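You operate a simulated robot arm through the tools that you are given. There is no shell and no other tool. Be economical: measure what you need, move in short steps, check, and stop when the job is done.

You run a simulated robot arm. Do the job below in one go: nothing can be reset, and whatever is moved stays where it is left.

## Task
Change the cassette in the shelf's holder: blue one out, yellow one in.
Fine: The pump is off and stays off. Draw the blue cassette by its post and stand it in the magazine's free pocket; push the yellow one home till it catches. Lids stay on, and the filter holder stays shut. Push the shelf home and latch it, fingers clear of the slides. Drop nothing.

Only the result counts: the job must be done as asked and must still hold three seconds after the hand-in. Knocking over, shifting, dropping, spilling or breaking anything else fails it. Lids that push on must go on centred and level and be pressed home; caps that screw on are set level and turned clockwise until they are tight.

## Robot
A 7-joint arm with a two-finger parallel gripper, fixed in place. Base frame: the origin is at the foot of the arm, x ahead of it, y to its left, z up; the work surface is at about z = 1.01. Lengths are in m, angles in degrees, forces in N, time in s.
With the tool pointing down near the work surface it reaches from about 0.34 to 0.76 m from the base axis. Its first joint turns from -115.0 to 115.0 degrees. Payload 3.91 kg.
The TCP is the grasp point between the finger pads, 0.03 m short of the fingertips. In the tool frame z runs along the fingers and y along their closing line. Largest opening 0.11 m; finger width 0.02, thickness 0.01; the body of the gripper, 0.048 by 0.112 m, starts 0.055 m behind the TCP.
Orientation is told as [roll, pitch, yaw] about the base's x, y, z axes, in that order, counted from this pose: with the fingers straight down and closing along the base's y, the tool's x points along the base's -x, its y along +y and its z along -z.

## Interface
- The arm moves only by the tool servo_tool. Its arguments are lists of equal length, an entry for each row: "turn": the turn, a rotation vector about the tool's x, y, z in units of 6 degrees (1.0 is 6 degrees), a list of three; "slide": the shift along the tool's x, y, z in units of 20 mm (1.0 is 20 mm), a list of three; "hand": the closure in counts, from 0 (fully open) to 255 (shut). In form: {"turn": [[wx, wy, wz], ...], "slide": [[x, y, z], ...], "hand": [hand, ...]}. A call has 1 to 12 rows; each row shifts and turns the commanded pose from where the row before left it, along the tool's axes as they then stand. A call with a number of a shift or a turn outside -1 to 1 is refused whole. A row lasts 0.2 s, in which the tool goes at most 0.05 m and 8.6 degrees; a call with a longer step from one row to the next is refused whole, and so is a gripper value outside its range. A pose out of reach is approached as far as the arm can. The call stops where the force on the tool passes 40 N (or 10 N more than at its start, if that is more) or the arm is blocked; 0.2 s more then pass. The fingers move at their own pace (about 0.108 m/s each) and stop on an object; they squeeze with about 36 N. The grip force told is the motor's: it shows also when the fingers shut on nothing. Time passes only in rows, and 0.2 s behind the last, so rows that do not move let the fingers close. It gives the time, the measured TCP pose, the force on the tool (base axes), the opening and the grip force at its end, in the units of the frame above (readings bear some noise), with the torque about the TCP (base axes, N m) and any sound that the robot's microphone picked up, and new pictures: "show" is both (left out), scene, wrist or none.
- Cameras (640 x 400 px; columns grow to the right, rows downward): "scene" is fixed at [0.4147, -0.4913, 1.7558]; the picture's right is [1.00, 0.06, 0.00], its down [0.04, -0.71, -0.70] and it looks along [-0.04, 0.70, -0.71] (base axes); focal length 315 px, centre (320, 200). "wrist" rides on the gripper at [0.072, 0.017, -0.103] in the tool frame; the picture's right is [-0.23, 0.97, 0.00], its down [-0.76, -0.18, -0.62] and it looks along [-0.61, -0.14, 0.78] (tool axes); focal length 222 px, centre (320, 200). There is no depth. A picture from a camera that has moved, and an enlarged one, comes with that camera's place and axes in the base frame and with its lens. The place of the scene camera against the robot may be out by one fixed shift of up to 0.025 m in any direction.
- raise_lower(by): slides the trunk up (or, below 0, down) by that many m; the arm rides with it, the base frame stays. It gives what a move gives, with no picture.
- enlarge(camera, box): a new picture of the part [left, top, right, bottom] of that camera's present view, enlarged. No time passes.
- close_job(): hands the job in; it is judged then, once.

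Work in short steps. Places have to be worked out from the pictures, the camera data and where the tool is seen: move nearer, look again, correct. Check each grasp and each placing, and mend what went wrong. You have 120 turns and 200 pictures in all, those below and enlarged ones among them. Open the gripper and draw the arm clear of the work before you hand the job in, unless the task says otherwise; then end with one line.

The tools are called after "Call:" as name(argument=value, ...) on one line, values as JSON. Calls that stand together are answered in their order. servo_tool: Moves the arm, as the interface text tells. Its arguments: {"type":"object","properties":{"turn":{"type":"array","items":{"type":"array","items":{"type":"number"}}},"slide":{"type":"array","items":{"type":"array","items":{"type":"number"}}},"hand":{"type":"array","items":{"type":"number"}},"show":{"type":"string","enum":["both","scene","wrist","none"]}},"required":["turn","slide","hand"]} The other tools are called the same way: raise_lower (by) slides the trunk up or down; enlarge (camera, box) takes an enlarged picture of a part of a camera's view; close_job () hands the job in.

At the start:

```text
clock: 0.0
eef_pos: [0.4467, 0.2474, 1.3166]
tool_rot: [0.0, 0.0, 0.0]
contact_force: [0.3, -0.6, 0.4]
wrist_torque: [-0.01, -0.02, 0.04]
width: 0.1099
finger_force: 0.0
trunk travel left (down, up): [-0.875, 0.115]
```

scene: 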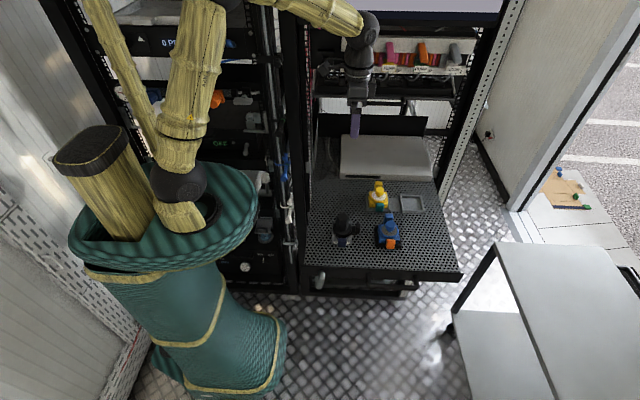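
wrist: 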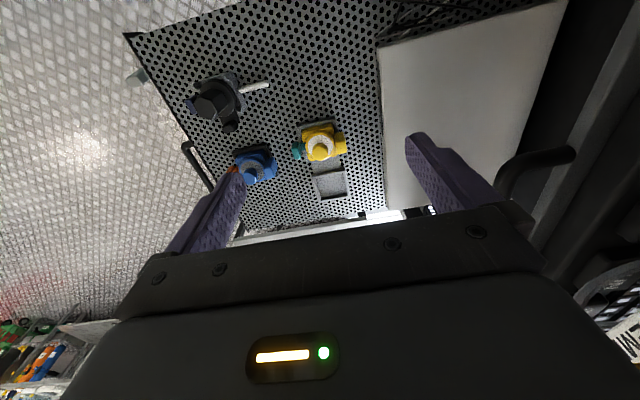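

I'll start by looking closely at the shelf in both views.

Call:
enlarge(camera="scene", box=[290, 110, 480, 300])

Call:
enlarge(camera="scene", box=[320, 170, 440, 260])

Call:
enlarge(camera="wrist", box=[120, 40, 400, 220])

```text
2.11 times, centred on (385, 205) of scene
camera zoom: at [0.4147, -0.4913, 1.7558], right [1.0, 0.06, 0.0], down [0.04, -0.71, -0.7], along [-0.04, 0.7, -0.71], focal length 662 px, centre (183, 190)
```

zoom: 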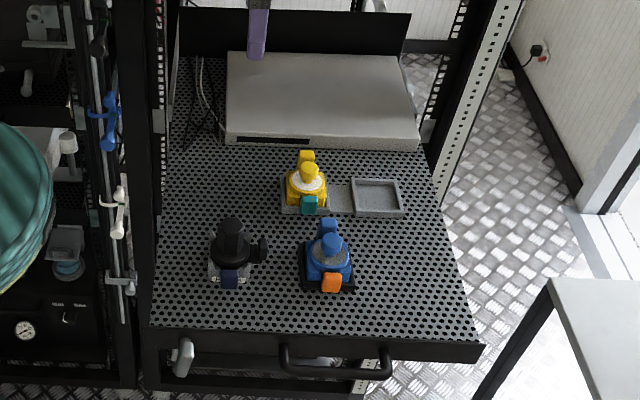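

```text
4.44 times, centred on (380, 215) of scene
camera zoom: at [0.4147, -0.4913, 1.7558], right [1.0, 0.06, 0.0], down [0.04, -0.71, -0.7], along [-0.04, 0.7, -0.71], focal length 1398 px, centre (53, 133)
```

zoom: 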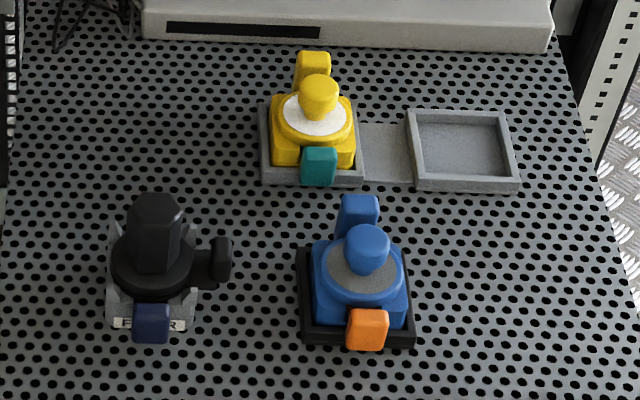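

```text
2.22 times, centred on (260, 130) of wrist
camera zoom: at [0.3739, 0.2644, 1.4203], right [0.23, 0.97, 0.0], down [0.76, -0.18, 0.62], along [0.61, -0.14, -0.78], focal length 494 px, centre (453, 356)
```

zoom: 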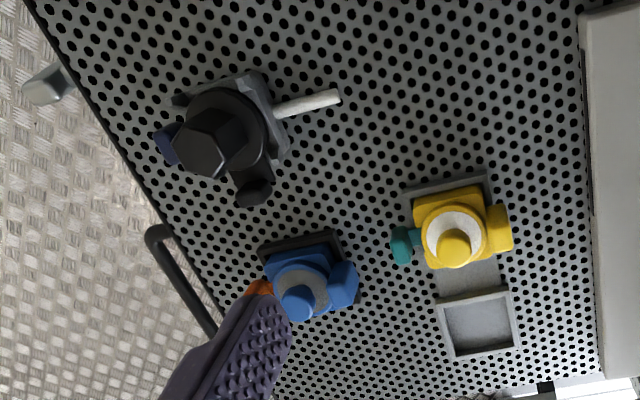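

The blue cassette seems to sit near (0.57, 0.09) and the yellow farther back. I'll move closer, staying high, so I can triangulate with the wrist camera.

Call:
servo_tool(turn=[[0, 0, 0], [0, 0, 0], [0, 0, 0], [0, 0, 0], [0, 0, 0], [0, 0, 0], [0, 0, 0]], slide=[[-0.36, -0.93, 0.3], [-0.36, -0.93, 0.3], [-0.36, -0.93, 0.3], [-0.36, -0.93, 0.3], [-0.36, -0.93, 0.3], [-0.36, -0.93, 0.3], [-0.36, -0.93, 0.3]], hand=[0, 0, 0, 0, 0, 0, 0])

```text
clock: 1.6
eef_pos: [0.4984, 0.1165, 1.2755]
tool_rot: [0.0, 0.0, 0.1]
contact_force: [0.6, -0.6, -0.2]
wrist_torque: [-0.04, 0.02, 0.01]
width: 0.1101
finger_force: 0.2
trunk travel left (down, up): [-0.875, 0.115]
camera wrist: at [0.4249, 0.1328, 1.3781], right [0.23, 0.97, 0.0], down [0.76, -0.18, 0.62], along [0.61, -0.14, -0.78], focal length 222 px, centre (320, 200)
```

scene: 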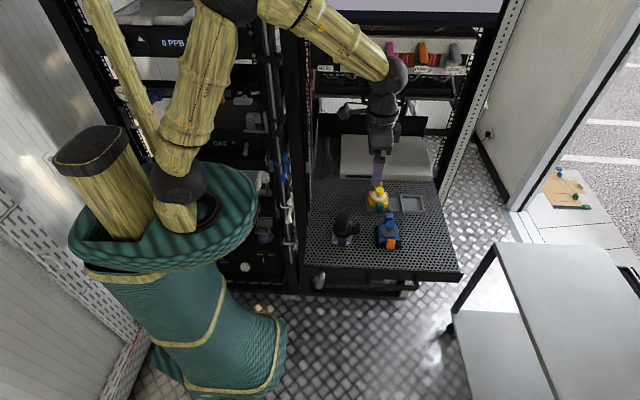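
wrist: 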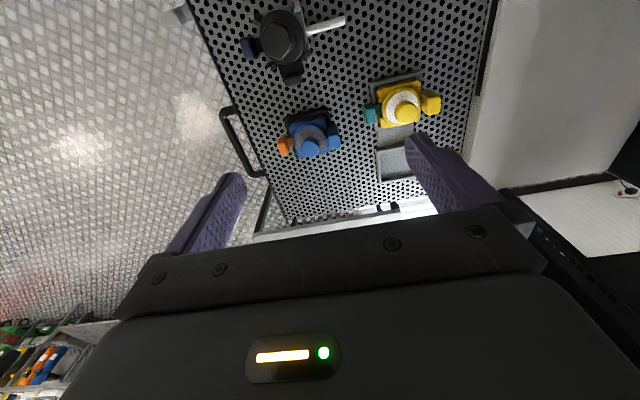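

Triangulating puts the blue post top near (0.565, 0.087, 1.064). I'll zoom in on the details of the holder and catch.

Call:
enlarge(camera="wrist", box=[260, 90, 370, 170])

Call:
enlarge(camera="wrist", box=[350, 60, 460, 190])

Call:
enlarge(camera="scene", box=[300, 240, 470, 300])

Call:
enlarge(camera="scene", box=[365, 205, 415, 255])

```text
5.00 times, centred on (315, 130) of wrist
camera zoom: at [0.4249, 0.1328, 1.3781], right [0.23, 0.97, 0.0], down [0.76, -0.18, 0.62], along [0.61, -0.14, -0.78], focal length 1111 px, centre (345, 550)
```

zoom: 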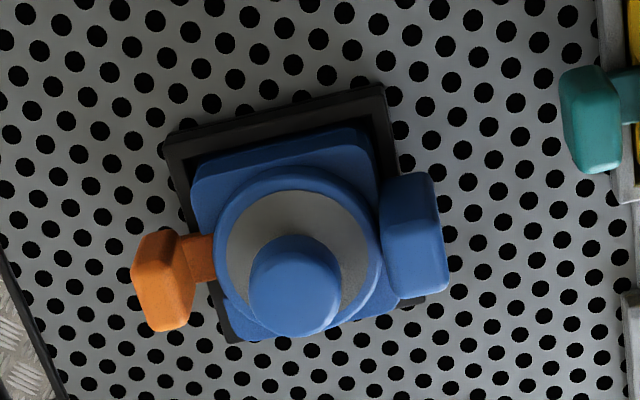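

```text
3.08 times, centred on (405, 125) of wrist
camera zoom: at [0.4249, 0.1328, 1.3781], right [0.23, 0.97, 0.0], down [0.76, -0.18, 0.62], along [0.61, -0.14, -0.78], focal length 684 px, centre (58, 431)
```

zoom: 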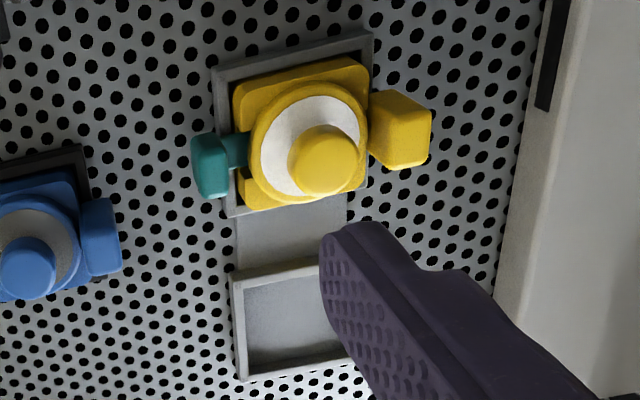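

```text
3.76 times, centred on (385, 270) of scene
camera zoom: at [0.4147, -0.4913, 1.7558], right [1.0, 0.06, 0.0], down [0.04, -0.71, -0.7], along [-0.04, 0.7, -0.71], focal length 1184 px, centre (75, -64)
```

zoom: 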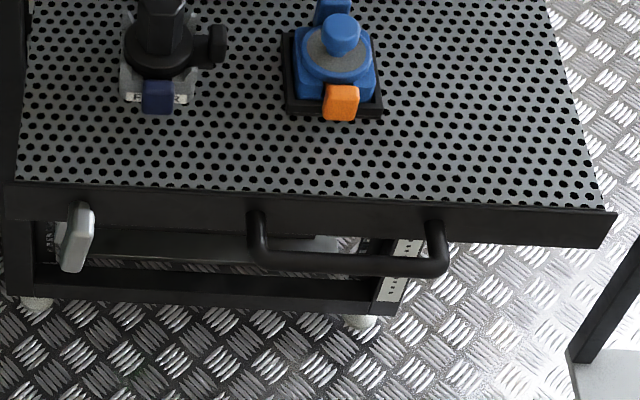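

```text
8.00 times, centred on (390, 230) of scene
camera zoom: at [0.4147, -0.4913, 1.7558], right [1.0, 0.06, 0.0], down [0.04, -0.71, -0.7], along [-0.04, 0.7, -0.71], focal length 2516 px, centre (-240, -40)
```

zoom: 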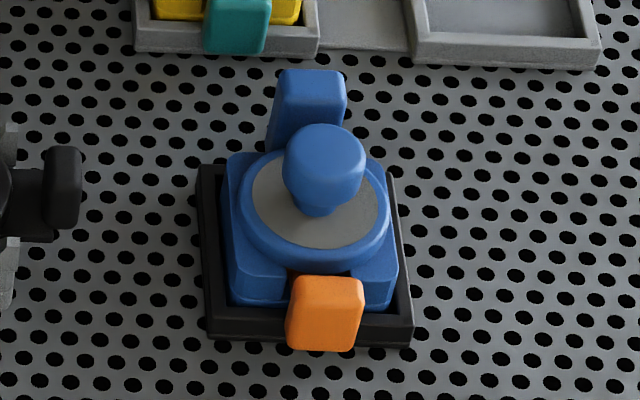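

The knobs have clear space on the ±x sides and tabs at ±y. I'll yaw the tool +90° (about the base z) so the fingers close along x.

Call:
servo_tool(turn=[[0, 0, -1], [0, 0, -1], [0, 0, -1], [0, 0, -1], [0, 0, -1], [0, 0, -1], [0, 0, -1], [0, 0, -1]], slide=[[0, 0, 0], [0, 0, 0], [0, 0, 0], [0, 0, 0], [0, 0, 0], [0, 0, 0], [0, 0, 0], [0, 0, 0]], hand=[0, 0, 0, 0, 0, 0, 0, 0], show="none")

Call:
servo_tool(turn=[[0, 0, -1], [0, 0, -1], [0, 0, -1], [0, 0, -1], [0, 0, -1], [0, 0, -1], [0, 0, -1]], slide=[[0, 0, 0], [0, 0, 0], [0, 0, 0], [0, 0, 0], [0, 0, 0], [0, 0, 0], [0, 0, 0]], hand=[0, 0, 0, 0, 0, 0, 0], show="wrist")

```text
clock: 3.4
eef_pos: [0.4981, 0.1168, 1.2752]
tool_rot: [0.0, -0.1, 48.0]
contact_force: [0.7, -0.4, -0.8]
wrist_torque: [-0.01, 0.06, -0.01]
width: 0.1098
finger_force: 0.1
trunk travel left (down, up): [-0.875, 0.115]
```

```text
clock: 5.0
eef_pos: [0.497, 0.1178, 1.2758]
tool_rot: [0.0, 0.0, 90.2]
contact_force: [-0.7, 0.7, -0.9]
wrist_torque: [0.01, -0.03, -0.01]
width: 0.1101
finger_force: 0.1
trunk travel left (down, up): [-0.875, 0.115]
camera wrist: at [0.48, 0.0446, 1.3782], right [-0.97, 0.23, 0.0], down [0.18, 0.76, 0.62], along [0.14, 0.61, -0.78], focal length 222 px, centre (320, 200)
```

wrist: 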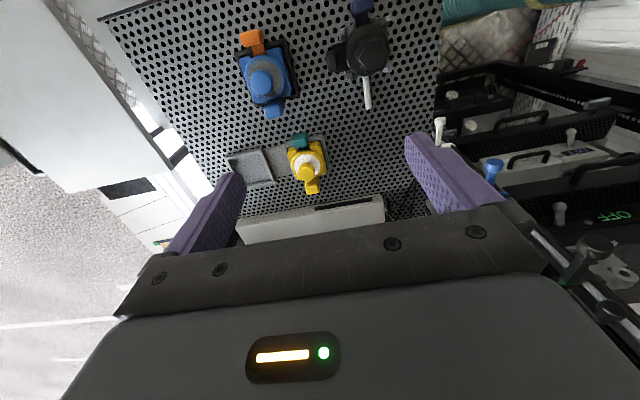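

The yaw came out right (90.2°). I'll move over the blue post at z≈1.18 and look again.

Call:
servo_tool(turn=[[0, 0, 0], [0, 0, 0], [0, 0, 0], [0, 0, 0], [0, 0, 0]], slide=[[0.31, -0.68, 0.95], [0.31, -0.68, 0.95], [0.31, -0.68, 0.95], [0.31, -0.68, 0.95], [0.31, -0.68, 0.95]], hand=[0, 0, 0, 0, 0])

```text
clock: 6.2
eef_pos: [0.5668, 0.0862, 1.1801]
tool_rot: [0.0, -0.1, 90.0]
contact_force: [-0.2, -0.4, 0.8]
wrist_torque: [0.03, 0.02, -0.01]
width: 0.11
finger_force: 0.1
trunk travel left (down, up): [-0.875, 0.115]
camera wrist: at [0.5488, 0.014, 1.2825], right [-0.97, 0.23, 0.0], down [0.18, 0.76, 0.62], along [0.14, 0.61, -0.78], focal length 222 px, centre (320, 200)
```

scene: 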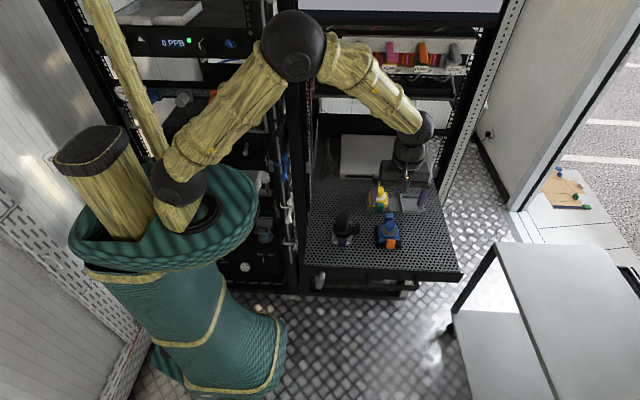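
wrist: 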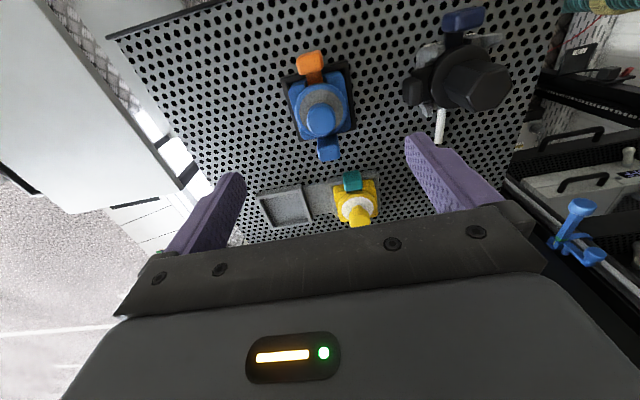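

Over the blue one. I'll enlarge this view to measure the posts precisely.

Call:
enlarge(camera="wrist", box=[270, 40, 370, 170])

Call:
enlarge(camera="wrist", box=[240, 160, 400, 240])

```text
3.08 times, centred on (320, 105) of wrist
camera zoom: at [0.5488, 0.014, 1.2825], right [-0.97, 0.23, 0.0], down [0.18, 0.76, 0.62], along [0.14, 0.61, -0.78], focal length 684 px, centre (320, 492)
```

zoom: 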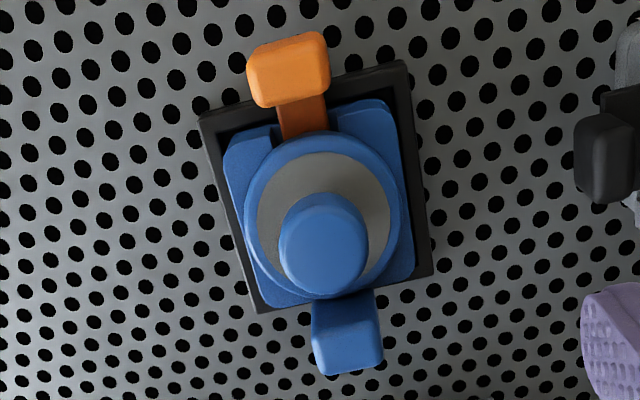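

```text
4.00 times, centred on (320, 200) of wrist
camera zoom: at [0.5488, 0.014, 1.2825], right [-0.97, 0.23, 0.0], down [0.18, 0.76, 0.62], along [0.14, 0.61, -0.78], focal length 888 px, centre (320, 200)
```

zoom: 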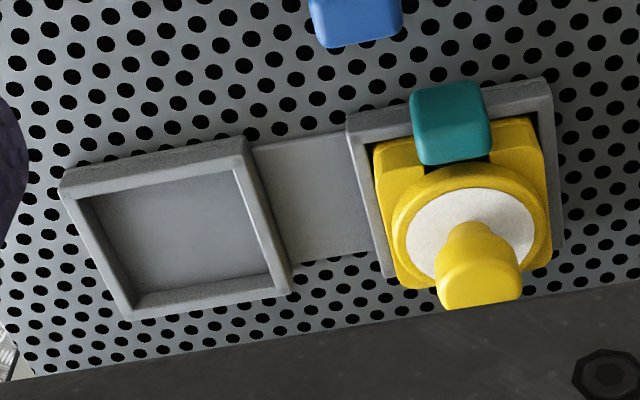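

The blue knob top is at about (0.564, 0.087, 1.064), about 28 mm in diameter, with the lid at about 1.036. I'll partly close the hand to keep clear of the filter holder, and descend in steps to z≈1.075.

Call:
servo_tool(turn=[[0, 0, 0], [0, 0, 0], [0, 0, 0], [0, 0, 0], [0, 0, 0]], slide=[[0, 0.14, 0], [0, 0, 1], [0, 0, 1], [0, 0, 1], [0, 0, 0.7]], hand=[100, 100, 100, 100, 100])

Call:
enlarge(camera="scene", box=[360, 195, 420, 255])

Call:
enlarge(camera="wrist", box=[240, 80, 440, 210])

```text
clock: 7.4
eef_pos: [0.5622, 0.0854, 1.1061]
tool_rot: [0.0, 0.0, 90.0]
contact_force: [-0.3, 0.1, -0.2]
wrist_torque: [0.01, 0.04, 0.0]
width: 0.0668
finger_force: 0.2
trunk travel left (down, up): [-0.875, 0.115]
camera wrist: at [0.5452, 0.0139, 1.2088], right [-0.97, 0.23, 0.0], down [0.18, 0.76, 0.62], along [0.14, 0.61, -0.78], focal length 222 px, centre (320, 200)
```

scene: 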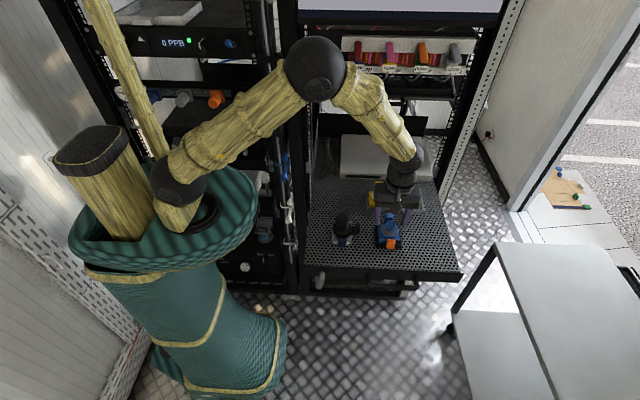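
wrist: 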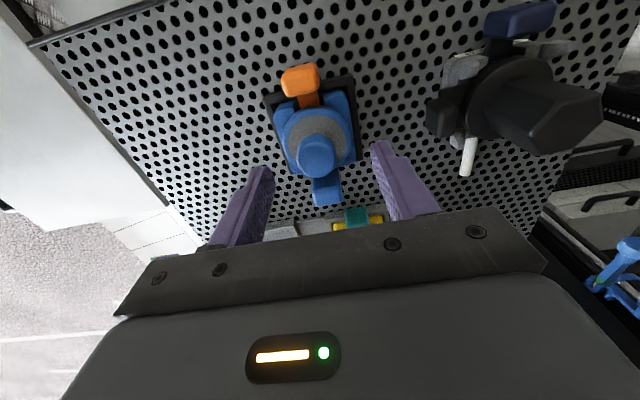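

```text
6.67 times, centred on (390, 225) of scene
camera zoom: at [0.4147, -0.4913, 1.7558], right [1.0, 0.06, 0.0], down [0.04, -0.71, -0.7], along [-0.04, 0.7, -0.71], focal length 2097 px, centre (-147, 33)
```

zoom: 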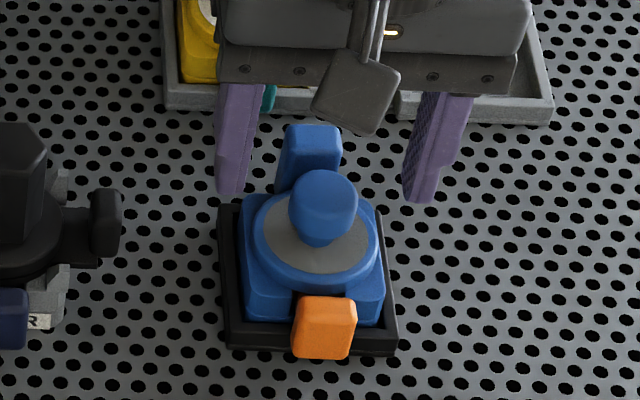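

```text
3.08 times, centred on (340, 145) of wrist
camera zoom: at [0.5452, 0.0139, 1.2088], right [-0.97, 0.23, 0.0], down [0.18, 0.76, 0.62], along [0.14, 0.61, -0.78], focal length 684 px, centre (258, 369)
```

zoom: 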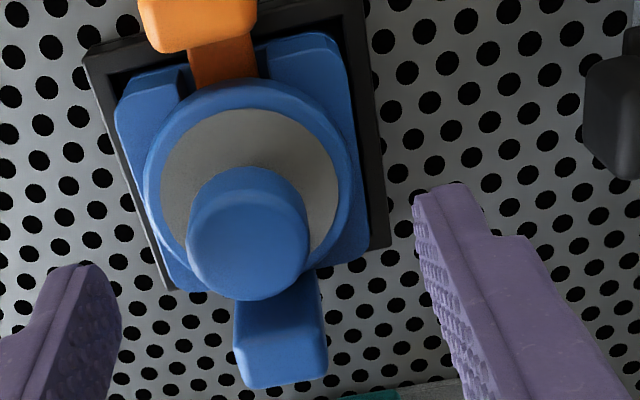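

Refined knob centre is (0.564, 0.089). I'll correct and lower to z≈1.073.

Call:
servo_tool(turn=[[0, 0, 0], [0, 0, 0], [0, 0, 0]], slide=[[-0.18, -0.1, 0], [0, 0, 0.9], [0, 0, 0.75]], hand=[100, 100, 100])

Call:
enlarge(camera="scene", box=[360, 195, 420, 255])

Call:
enlarge(camera="wrist", box=[240, 100, 400, 230])

```text
clock: 8.2
eef_pos: [0.5659, 0.0905, 1.0734]
tool_rot: [0.0, 0.1, 90.1]
contact_force: [0.5, -0.9, -1.0]
wrist_torque: [-0.01, 0.01, 0.0]
width: 0.0671
finger_force: 0.0
trunk travel left (down, up): [-0.875, 0.115]
camera wrist: at [0.5475, 0.018, 1.1761], right [-0.97, 0.23, 0.0], down [0.18, 0.76, 0.62], along [0.14, 0.61, -0.78], focal length 222 px, centre (320, 200)
```

scene: 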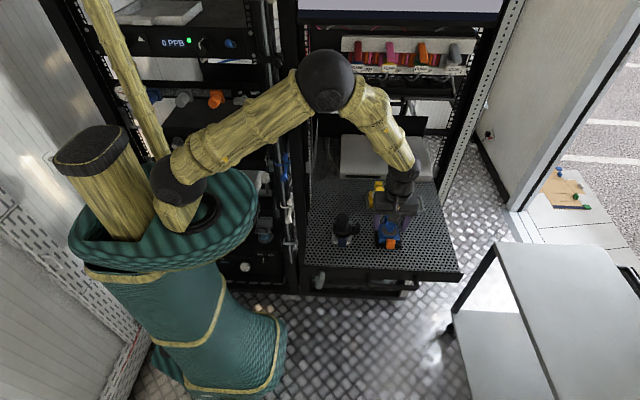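
wrist: 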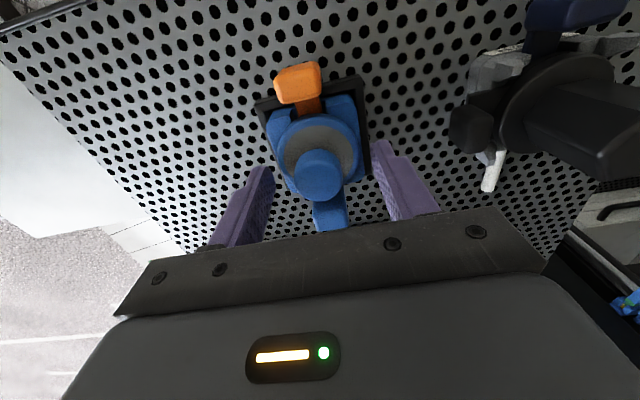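

```text
6.67 times, centred on (390, 225) of scene
camera zoom: at [0.4147, -0.4913, 1.7558], right [1.0, 0.06, 0.0], down [0.04, -0.71, -0.7], along [-0.04, 0.7, -0.71], focal length 2097 px, centre (-147, 33)
```

zoom: 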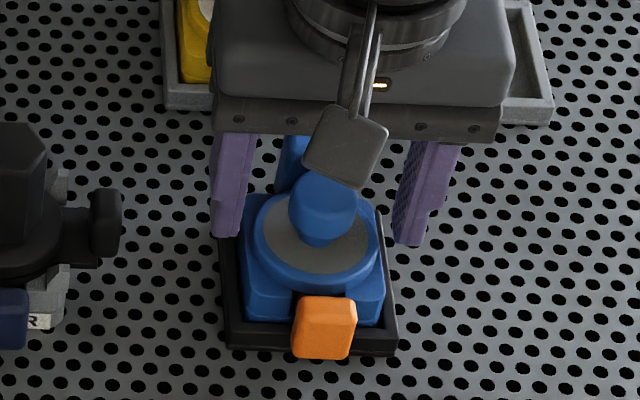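

```text
3.08 times, centred on (320, 165) of wrist
camera zoom: at [0.5475, 0.018, 1.1761], right [-0.97, 0.23, 0.0], down [0.18, 0.76, 0.62], along [0.14, 0.61, -0.78], focal length 684 px, centre (320, 308)
```

zoom: 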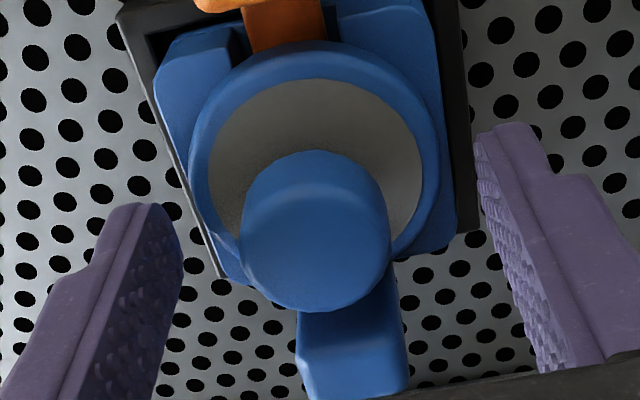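

Well centred (knob at x 0.5642, TCP at 0.5659). A small trim, then close.

Call:
servo_tool(turn=[[0, 0, 0], [0, 0, 0], [0, 0, 0], [0, 0, 0]], slide=[[0, 0.08, 0.1], [0, 0, 0], [0, 0, 0], [0, 0, 0]], hand=[100, 255, 255, 255], show="wrist")

```text
clock: 9.2
eef_pos: [0.565, 0.0899, 1.0713]
tool_rot: [-0.1, 0.0, 90.0]
contact_force: [10.3, 0.1, 3.2]
wrist_torque: [-0.02, -0.32, 0.05]
width: 0.0513
finger_force: 36.0
trunk travel left (down, up): [-0.875, 0.115]
camera wrist: at [0.5473, 0.0177, 1.1741], right [-0.97, 0.23, 0.0], down [0.18, 0.76, 0.62], along [0.14, 0.61, -0.78], focal length 222 px, centre (320, 200)
```

wrist: 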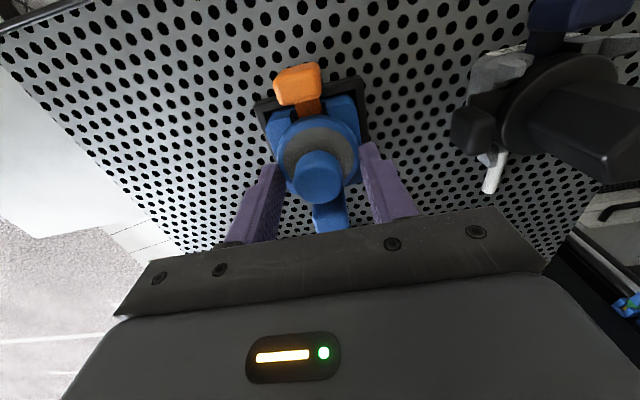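

The fingers stopped at 51 mm, so they caught the lid rim rather than the knob; the tips are too low. I'll open and rise about 10 mm.

Call:
servo_tool(turn=[[0, 0, 0], [0, 0, 0], [0, 0, 0]], slide=[[0, 0, 0], [0, 0, 0], [0, 0, -0.5]], hand=[100, 100, 100], show="wrist")

Call:
enlarge(camera="scene", box=[360, 195, 420, 255])

Call:
enlarge(camera="wrist", box=[240, 100, 400, 230])

```text
clock: 10.0
eef_pos: [0.5632, 0.0903, 1.0813]
tool_rot: [0.1, 0.0, 90.1]
contact_force: [-0.2, -1.0, 0.0]
wrist_torque: [-0.01, -0.02, -0.01]
width: 0.0668
finger_force: 0.1
trunk travel left (down, up): [-0.875, 0.115]
camera wrist: at [0.545, 0.0175, 1.1842], right [-0.97, 0.23, 0.0], down [0.18, 0.76, 0.62], along [0.14, 0.61, -0.78], focal length 222 px, centre (320, 200)
```

wrist: 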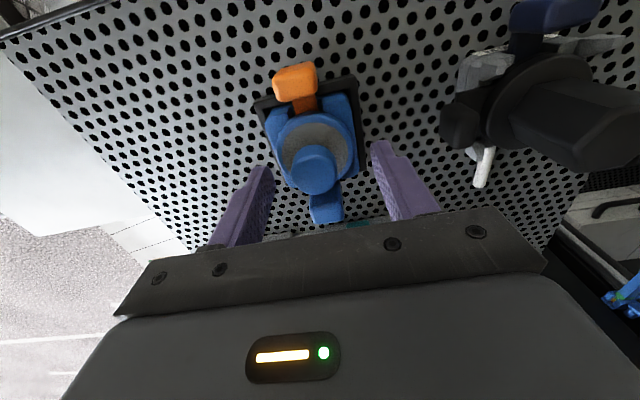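

```text
6.67 times, centred on (390, 225) of scene
camera zoom: at [0.4147, -0.4913, 1.7558], right [1.0, 0.06, 0.0], down [0.04, -0.71, -0.7], along [-0.04, 0.7, -0.71], focal length 2097 px, centre (-147, 33)
```

zoom: 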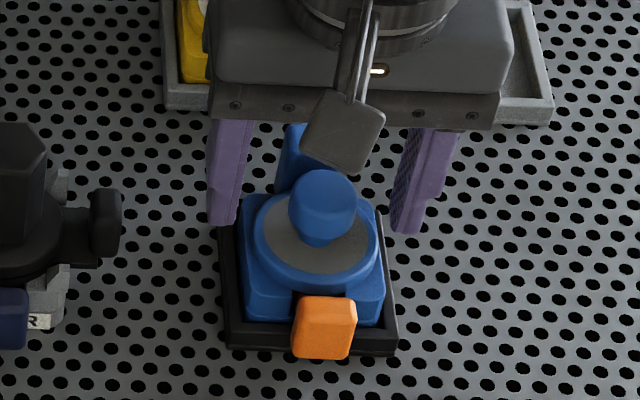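

```text
3.08 times, centred on (320, 165) of wrist
camera zoom: at [0.545, 0.0175, 1.1842], right [-0.97, 0.23, 0.0], down [0.18, 0.76, 0.62], along [0.14, 0.61, -0.78], focal length 684 px, centre (320, 308)
```

zoom: 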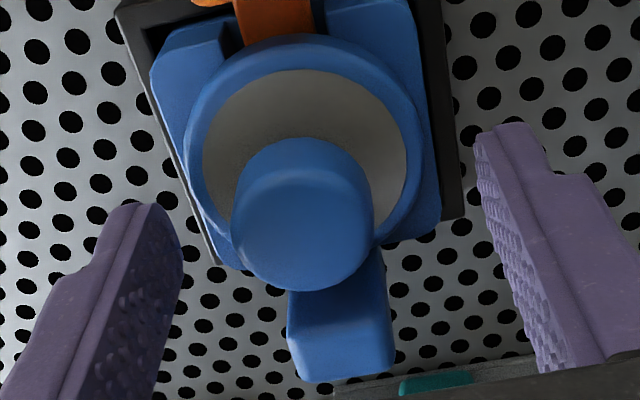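

Knob centre is x≈0.565. I'll trim +1.5 mm in x, lower 2 mm and close on the knob.

Call:
servo_tool(turn=[[0, 0, 0], [0, 0, 0], [0, 0, 0], [0, 0, 0]], slide=[[0, -0.08, 0.1], [0, 0, 0], [0, 0, 0], [0, 0, 0]], hand=[100, 255, 255, 255], show="wrist")

Call:
enlarge(camera="scene", box=[360, 195, 420, 255])

Call:
enlarge(camera="wrist", box=[240, 100, 400, 230])

```text
clock: 11.0
eef_pos: [0.5655, 0.0904, 1.0784]
tool_rot: [0.0, 0.0, 90.0]
contact_force: [1.5, -1.3, 0.3]
wrist_torque: [-0.01, -0.04, -0.01]
width: 0.026
finger_force: 35.6
trunk travel left (down, up): [-0.875, 0.115]
camera wrist: at [0.5472, 0.0175, 1.1822], right [-0.97, 0.23, 0.0], down [0.18, 0.76, 0.62], along [0.14, 0.61, -0.78], focal length 222 px, centre (320, 200)
```

wrist: 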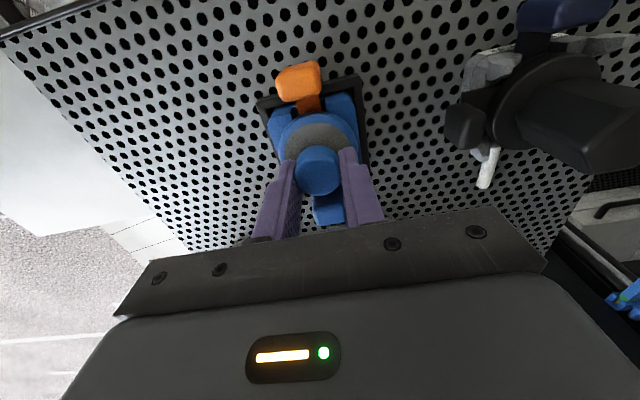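

```text
6.67 times, centred on (390, 225) of scene
camera zoom: at [0.4147, -0.4913, 1.7558], right [1.0, 0.06, 0.0], down [0.04, -0.71, -0.7], along [-0.04, 0.7, -0.71], focal length 2097 px, centre (-147, 33)
```

zoom: 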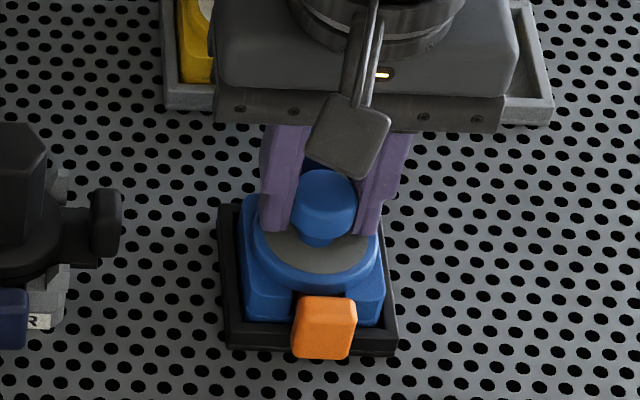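

```text
3.08 times, centred on (320, 165) of wrist
camera zoom: at [0.5472, 0.0175, 1.1822], right [-0.97, 0.23, 0.0], down [0.18, 0.76, 0.62], along [0.14, 0.61, -0.78], focal length 684 px, centre (320, 308)
```

zoom: 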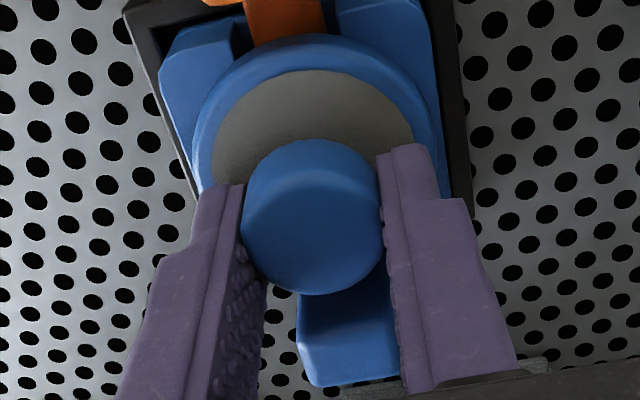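

Gripped the knob (26 mm). Now I'll lift slowly straight up.

Call:
servo_tool(turn=[[0, 0, 0], [0, 0, 0], [0, 0, 0], [0, 0, 0]], slide=[[0, 0, -0.15], [0, 0, -0.15], [0, 0, -0.15], [0, 0, -0.15]], hand=[255, 255, 255, 255], show="wrist")

Call:
enlarge(camera="scene", box=[360, 195, 420, 255])

```text
clock: 12.0
eef_pos: [0.5645, 0.0887, 1.0913]
tool_rot: [0.1, 0.0, 90.0]
contact_force: [-0.1, -0.2, -0.2]
wrist_torque: [-0.03, 0.0, -0.02]
width: 0.0256
finger_force: 36.2
trunk travel left (down, up): [-0.875, 0.115]
camera wrist: at [0.5473, 0.0175, 1.1942], right [-0.97, 0.23, 0.0], down [0.18, 0.76, 0.62], along [0.14, 0.61, -0.78], focal length 222 px, centre (320, 200)
```

wrist: 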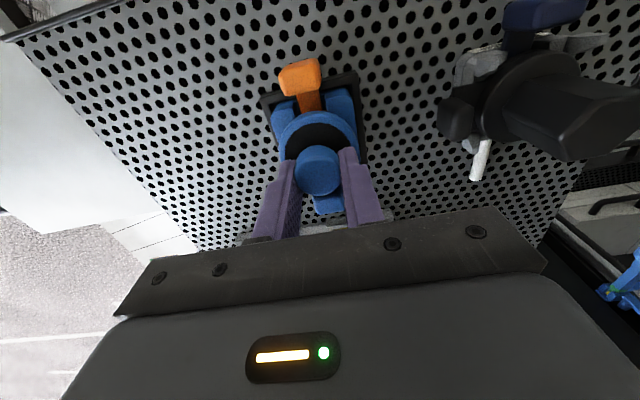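

```text
6.67 times, centred on (390, 225) of scene
camera zoom: at [0.4147, -0.4913, 1.7558], right [1.0, 0.06, 0.0], down [0.04, -0.71, -0.7], along [-0.04, 0.7, -0.71], focal length 2097 px, centre (-147, 33)
```

zoom: 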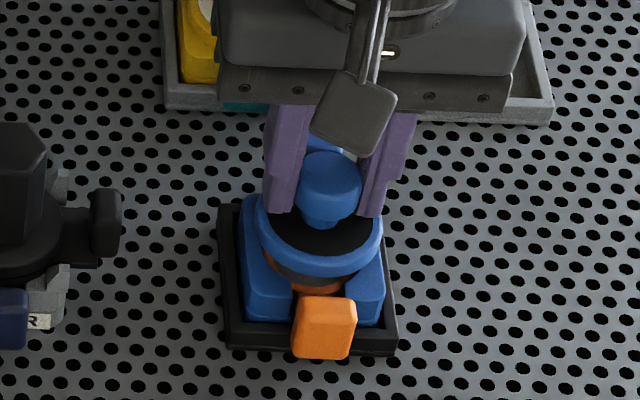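

The knob is moving but the body seems to stay put, so this may be the lid. I'll look closely before doing anything else.

Call:
enlarge(camera="scene", box=[375, 210, 405, 250])

Call:
enlarge(camera="wrist", box=[250, 50, 390, 220])

```text
10.00 times, centred on (390, 230) of scene
camera zoom: at [0.4147, -0.4913, 1.7558], right [1.0, 0.06, 0.0], down [0.04, -0.71, -0.7], along [-0.04, 0.7, -0.71], focal length 3146 px, centre (-380, -100)
```

zoom: 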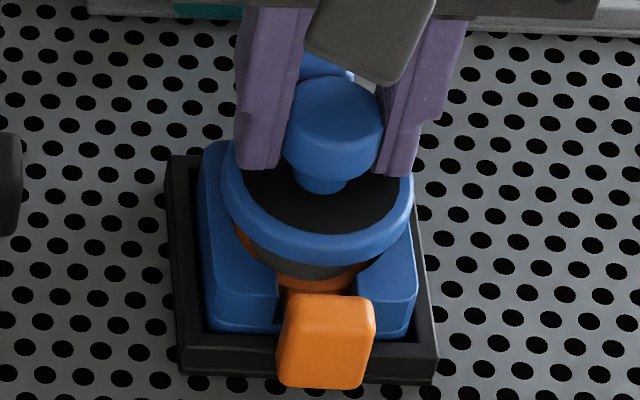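

```text
2.35 times, centred on (320, 135) of wrist
camera zoom: at [0.5473, 0.0175, 1.1942], right [-0.97, 0.23, 0.0], down [0.18, 0.76, 0.62], along [0.14, 0.61, -0.78], focal length 523 px, centre (320, 353)
```

zoom: 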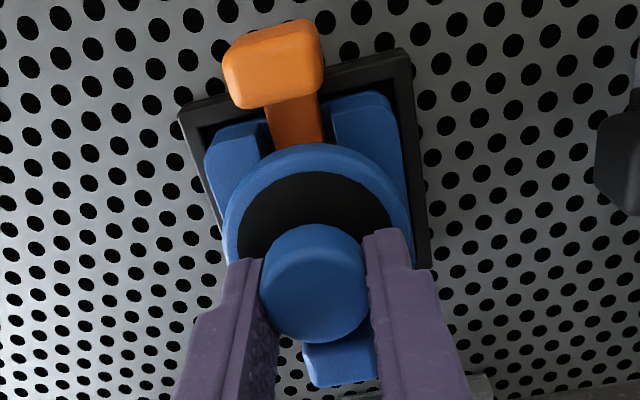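

The lid (ring plus knob) came up off the body, so the knob isn't the post; the post must be the tall block at the rear. I'll push the lid straight back down the same way.

Call:
servo_tool(turn=[[0, 0, 0], [0, 0, 0], [0, 0, 0], [0, 0, 0]], slide=[[0, 0, 0.15], [0, 0, 0.15], [0, 0, 0.15], [0, 0, 0.15]], hand=[255, 255, 255, 255], show="wrist")

Call:
enlarge(camera="scene", box=[375, 210, 405, 250])

```text
clock: 13.0
eef_pos: [0.5645, 0.09, 1.0802]
tool_rot: [-0.1, 0.0, 90.0]
contact_force: [1.3, 0.4, 5.6]
wrist_torque: [-0.01, 0.1, -0.02]
width: 0.0259
finger_force: 36.0
trunk travel left (down, up): [-0.875, 0.115]
camera wrist: at [0.5471, 0.0174, 1.1826], right [-0.97, 0.23, 0.0], down [0.18, 0.76, 0.62], along [0.14, 0.61, -0.78], focal length 222 px, centre (320, 200)
```

wrist: 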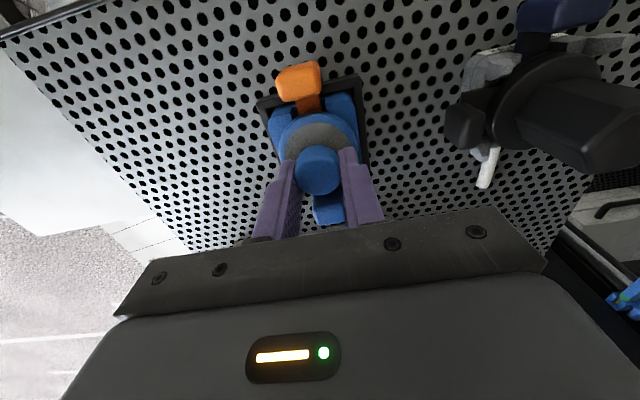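

```text
10.00 times, centred on (390, 230) of scene
camera zoom: at [0.4147, -0.4913, 1.7558], right [1.0, 0.06, 0.0], down [0.04, -0.71, -0.7], along [-0.04, 0.7, -0.71], focal length 3146 px, centre (-380, -100)
```

zoom: 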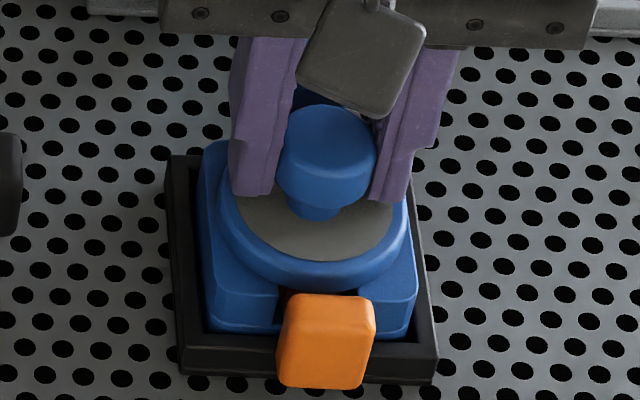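

The lid is back and the grey disc shows again, with 5.6 N contact. I'll press a little more to seat it home.

Call:
servo_tool(turn=[[0, 0, 0], [0, 0, 0], [0, 0, 0]], slide=[[0, 0, 0.1], [0, 0, 0.1], [0, 0, 0]], hand=[255, 255, 255], show="none")

```text
clock: 13.8
eef_pos: [0.5649, 0.0903, 1.0772]
tool_rot: [-0.4, 0.0, 90.0]
contact_force: [8.6, 0.4, 32.7]
wrist_torque: [-0.17, 0.25, 0.06]
width: 0.0262
finger_force: 35.8
trunk travel left (down, up): [-0.875, 0.115]
```

Pressed with 33 N and seated at the original height. I'll release and back off upward to examine the rear post.

Call:
servo_tool(turn=[[0, 0, 0], [0, 0, 0], [0, 0, 0], [0, 0, 0], [0, 0, 0], [0, 0, 0], [0, 0, 0]], slide=[[0, 0, -0.2], [0, 0, 0], [0, 0, 0], [0, 0, -1], [0, 0, -1], [0, 0, -1], [0.2, 0, -1]], hand=[255, 100, 100, 100, 100, 100, 100], show="both")

Call:
enlarge(camera="scene", box=[375, 205, 405, 255])

Call:
enlarge(camera="wrist", box=[260, 40, 380, 180])

```text
clock: 15.4
eef_pos: [0.5651, 0.0849, 1.1598]
tool_rot: [0.0, 0.0, 89.9]
contact_force: [0.1, 1.2, 1.2]
wrist_torque: [0.0, 0.0, 0.02]
width: 0.067
finger_force: 0.0
trunk travel left (down, up): [-0.875, 0.115]
camera wrist: at [0.5466, 0.0128, 1.2626], right [-0.97, 0.23, 0.0], down [0.18, 0.76, 0.62], along [0.14, 0.61, -0.78], focal length 222 px, centre (320, 200)
```

scene: 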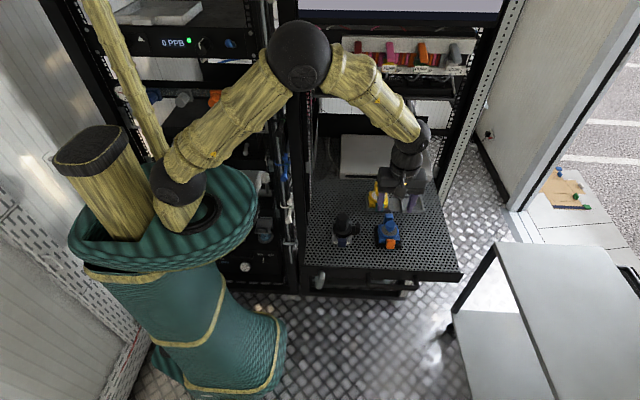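
wrist: 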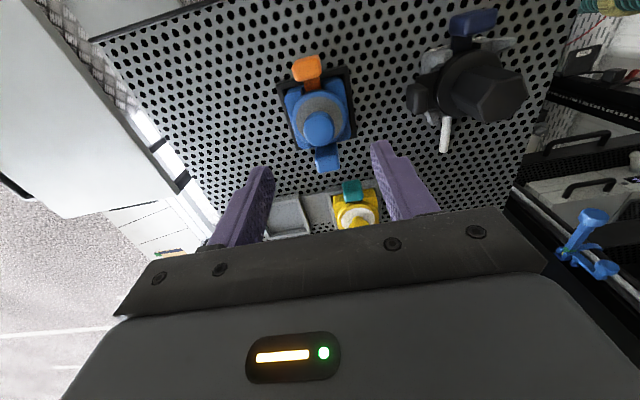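

```text
8.00 times, centred on (390, 230) of scene
camera zoom: at [0.4147, -0.4913, 1.7558], right [1.0, 0.06, 0.0], down [0.04, -0.71, -0.7], along [-0.04, 0.7, -0.71], focal length 2516 px, centre (-240, -40)
```

zoom: 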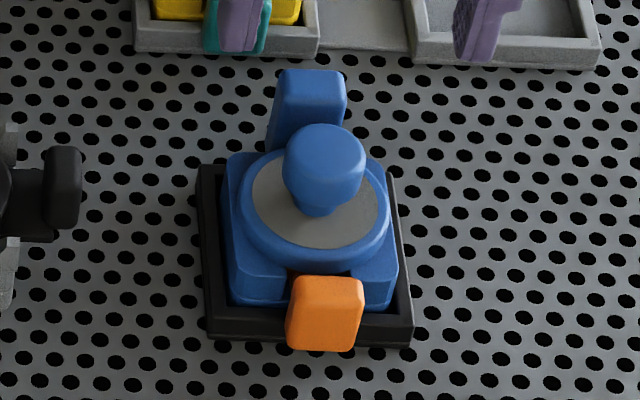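

```text
2.86 times, centred on (320, 110) of wrist
camera zoom: at [0.5466, 0.0128, 1.2626], right [-0.97, 0.23, 0.0], down [0.18, 0.76, 0.62], along [0.14, 0.61, -0.78], focal length 635 px, centre (320, 457)
```

zoom: 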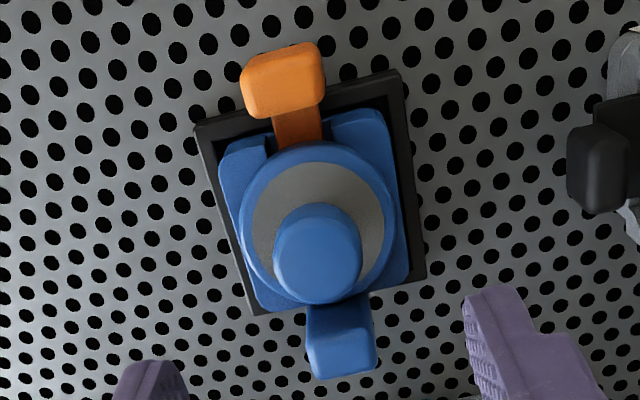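

All seated as before. The rear post's top works out to about (0.565, 0.132, 1.046). I'll move over it at z≈1.105, with the tips still above everything, and re-measure.

Call:
servo_tool(turn=[[0, 0, 0], [0, 0, 0], [0, 0, 0], [0, 0, 0], [0, 0, 0], [0, 0, 0]], slide=[[-0.8, 0, 0], [-0.8, 0, 0], [-0.8, 0, 0], [0, 0, 0.9], [0, 0, 0.9], [0, 0, 0.8]], hand=[120, 120, 120, 120, 120, 120], show="wrist")

Call:
enlarge(camera="wrist", box=[240, 60, 400, 220])

Call:
enlarge(camera="scene", box=[370, 190, 420, 250])

```text
clock: 16.8
eef_pos: [0.5654, 0.1329, 1.1077]
tool_rot: [0.0, -0.1, 90.0]
contact_force: [-0.4, -0.7, -0.6]
wrist_torque: [0.04, 0.0, -0.05]
width: 0.0581
finger_force: 0.1
trunk travel left (down, up): [-0.875, 0.115]
camera wrist: at [0.5473, 0.0613, 1.2102], right [-0.97, 0.23, 0.0], down [0.18, 0.76, 0.62], along [0.14, 0.61, -0.78], focal length 222 px, centre (320, 200)
```

wrist: 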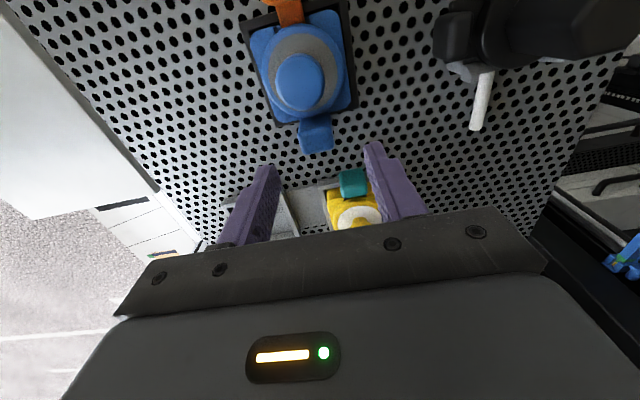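

```text
2.50 times, centred on (320, 140) of wrist
camera zoom: at [0.5473, 0.0613, 1.2102], right [-0.97, 0.23, 0.0], down [0.18, 0.76, 0.62], along [0.14, 0.61, -0.78], focal length 555 px, centre (320, 350)
```

zoom: 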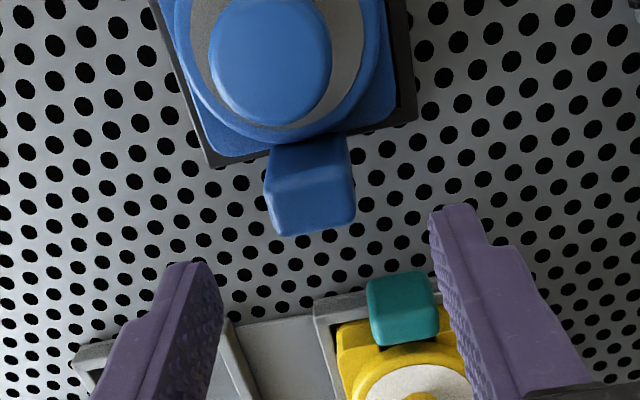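

```text
6.67 times, centred on (395, 220) of scene
camera zoom: at [0.4147, -0.4913, 1.7558], right [1.0, 0.06, 0.0], down [0.04, -0.71, -0.7], along [-0.04, 0.7, -0.71], focal length 2097 px, centre (-180, 67)
```

zoom: 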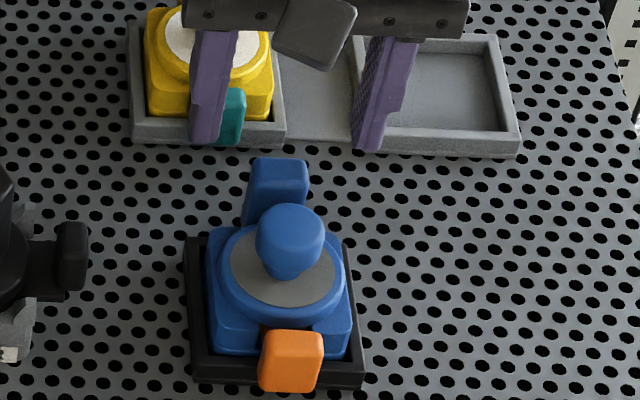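

The post block spans about y 0.126–0.143 and is about 27 mm wide, centred on x≈0.566; the tray's rear edge is at y≈0.121. I'll nudge y to 0.135 and descend to z≈1.057.

Call:
servo_tool(turn=[[0, 0, 0], [0, 0, 0], [0, 0, 0], [0, 0, 0]], slide=[[-0.12, 0, 0.5], [0, 0, 0.7], [0, 0, 0.7], [0, 0, 0.6]], hand=[120, 120, 120, 120], show="wrist")

Call:
enlarge(camera="wrist", box=[240, 60, 400, 230])

Call:
enlarge(camera="scene", box=[370, 190, 420, 250])

```text
clock: 17.8
eef_pos: [0.5642, 0.1353, 1.0576]
tool_rot: [0.0, 0.0, 89.9]
contact_force: [0.4, -0.9, -0.4]
wrist_torque: [0.02, 0.0, 0.01]
width: 0.0583
finger_force: 0.1
trunk travel left (down, up): [-0.875, 0.115]
camera wrist: at [0.5471, 0.0637, 1.1601], right [-0.97, 0.23, 0.0], down [0.18, 0.76, 0.62], along [0.14, 0.61, -0.78], focal length 222 px, centre (320, 200)
```

wrist: 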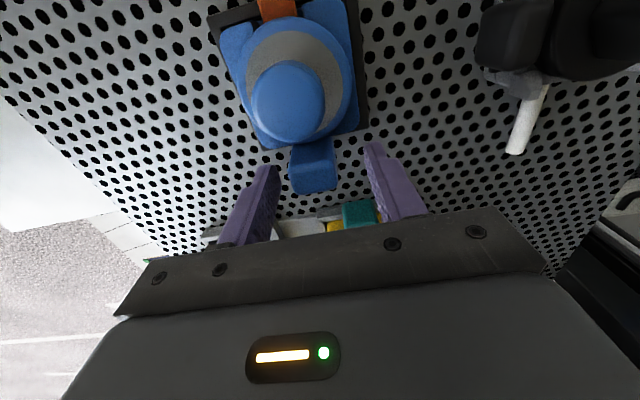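

```text
2.35 times, centred on (320, 145) of wrist
camera zoom: at [0.5471, 0.0637, 1.1601], right [-0.97, 0.23, 0.0], down [0.18, 0.76, 0.62], along [0.14, 0.61, -0.78], focal length 523 px, centre (320, 329)
```

zoom: 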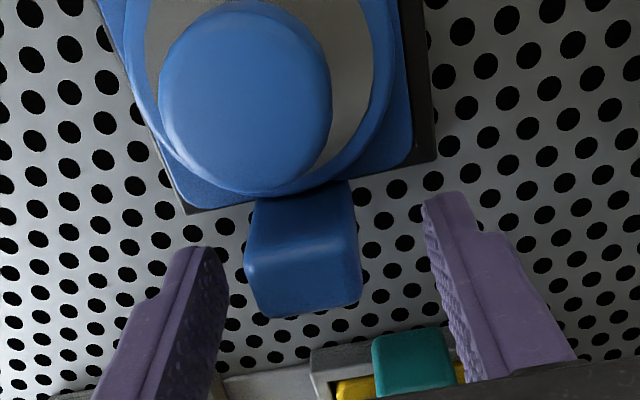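

```text
6.67 times, centred on (395, 220) of scene
camera zoom: at [0.4147, -0.4913, 1.7558], right [1.0, 0.06, 0.0], down [0.04, -0.71, -0.7], along [-0.04, 0.7, -0.71], focal length 2097 px, centre (-180, 67)
```

zoom: 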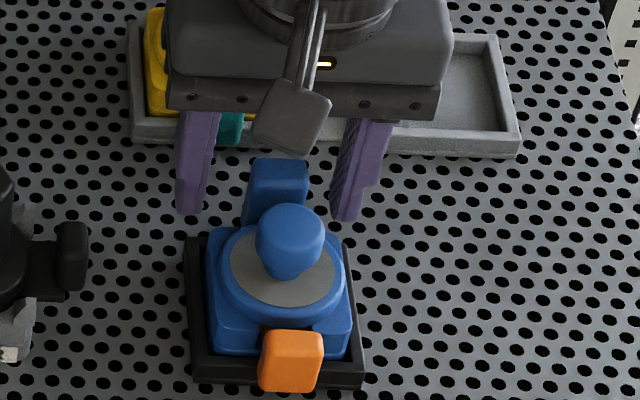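

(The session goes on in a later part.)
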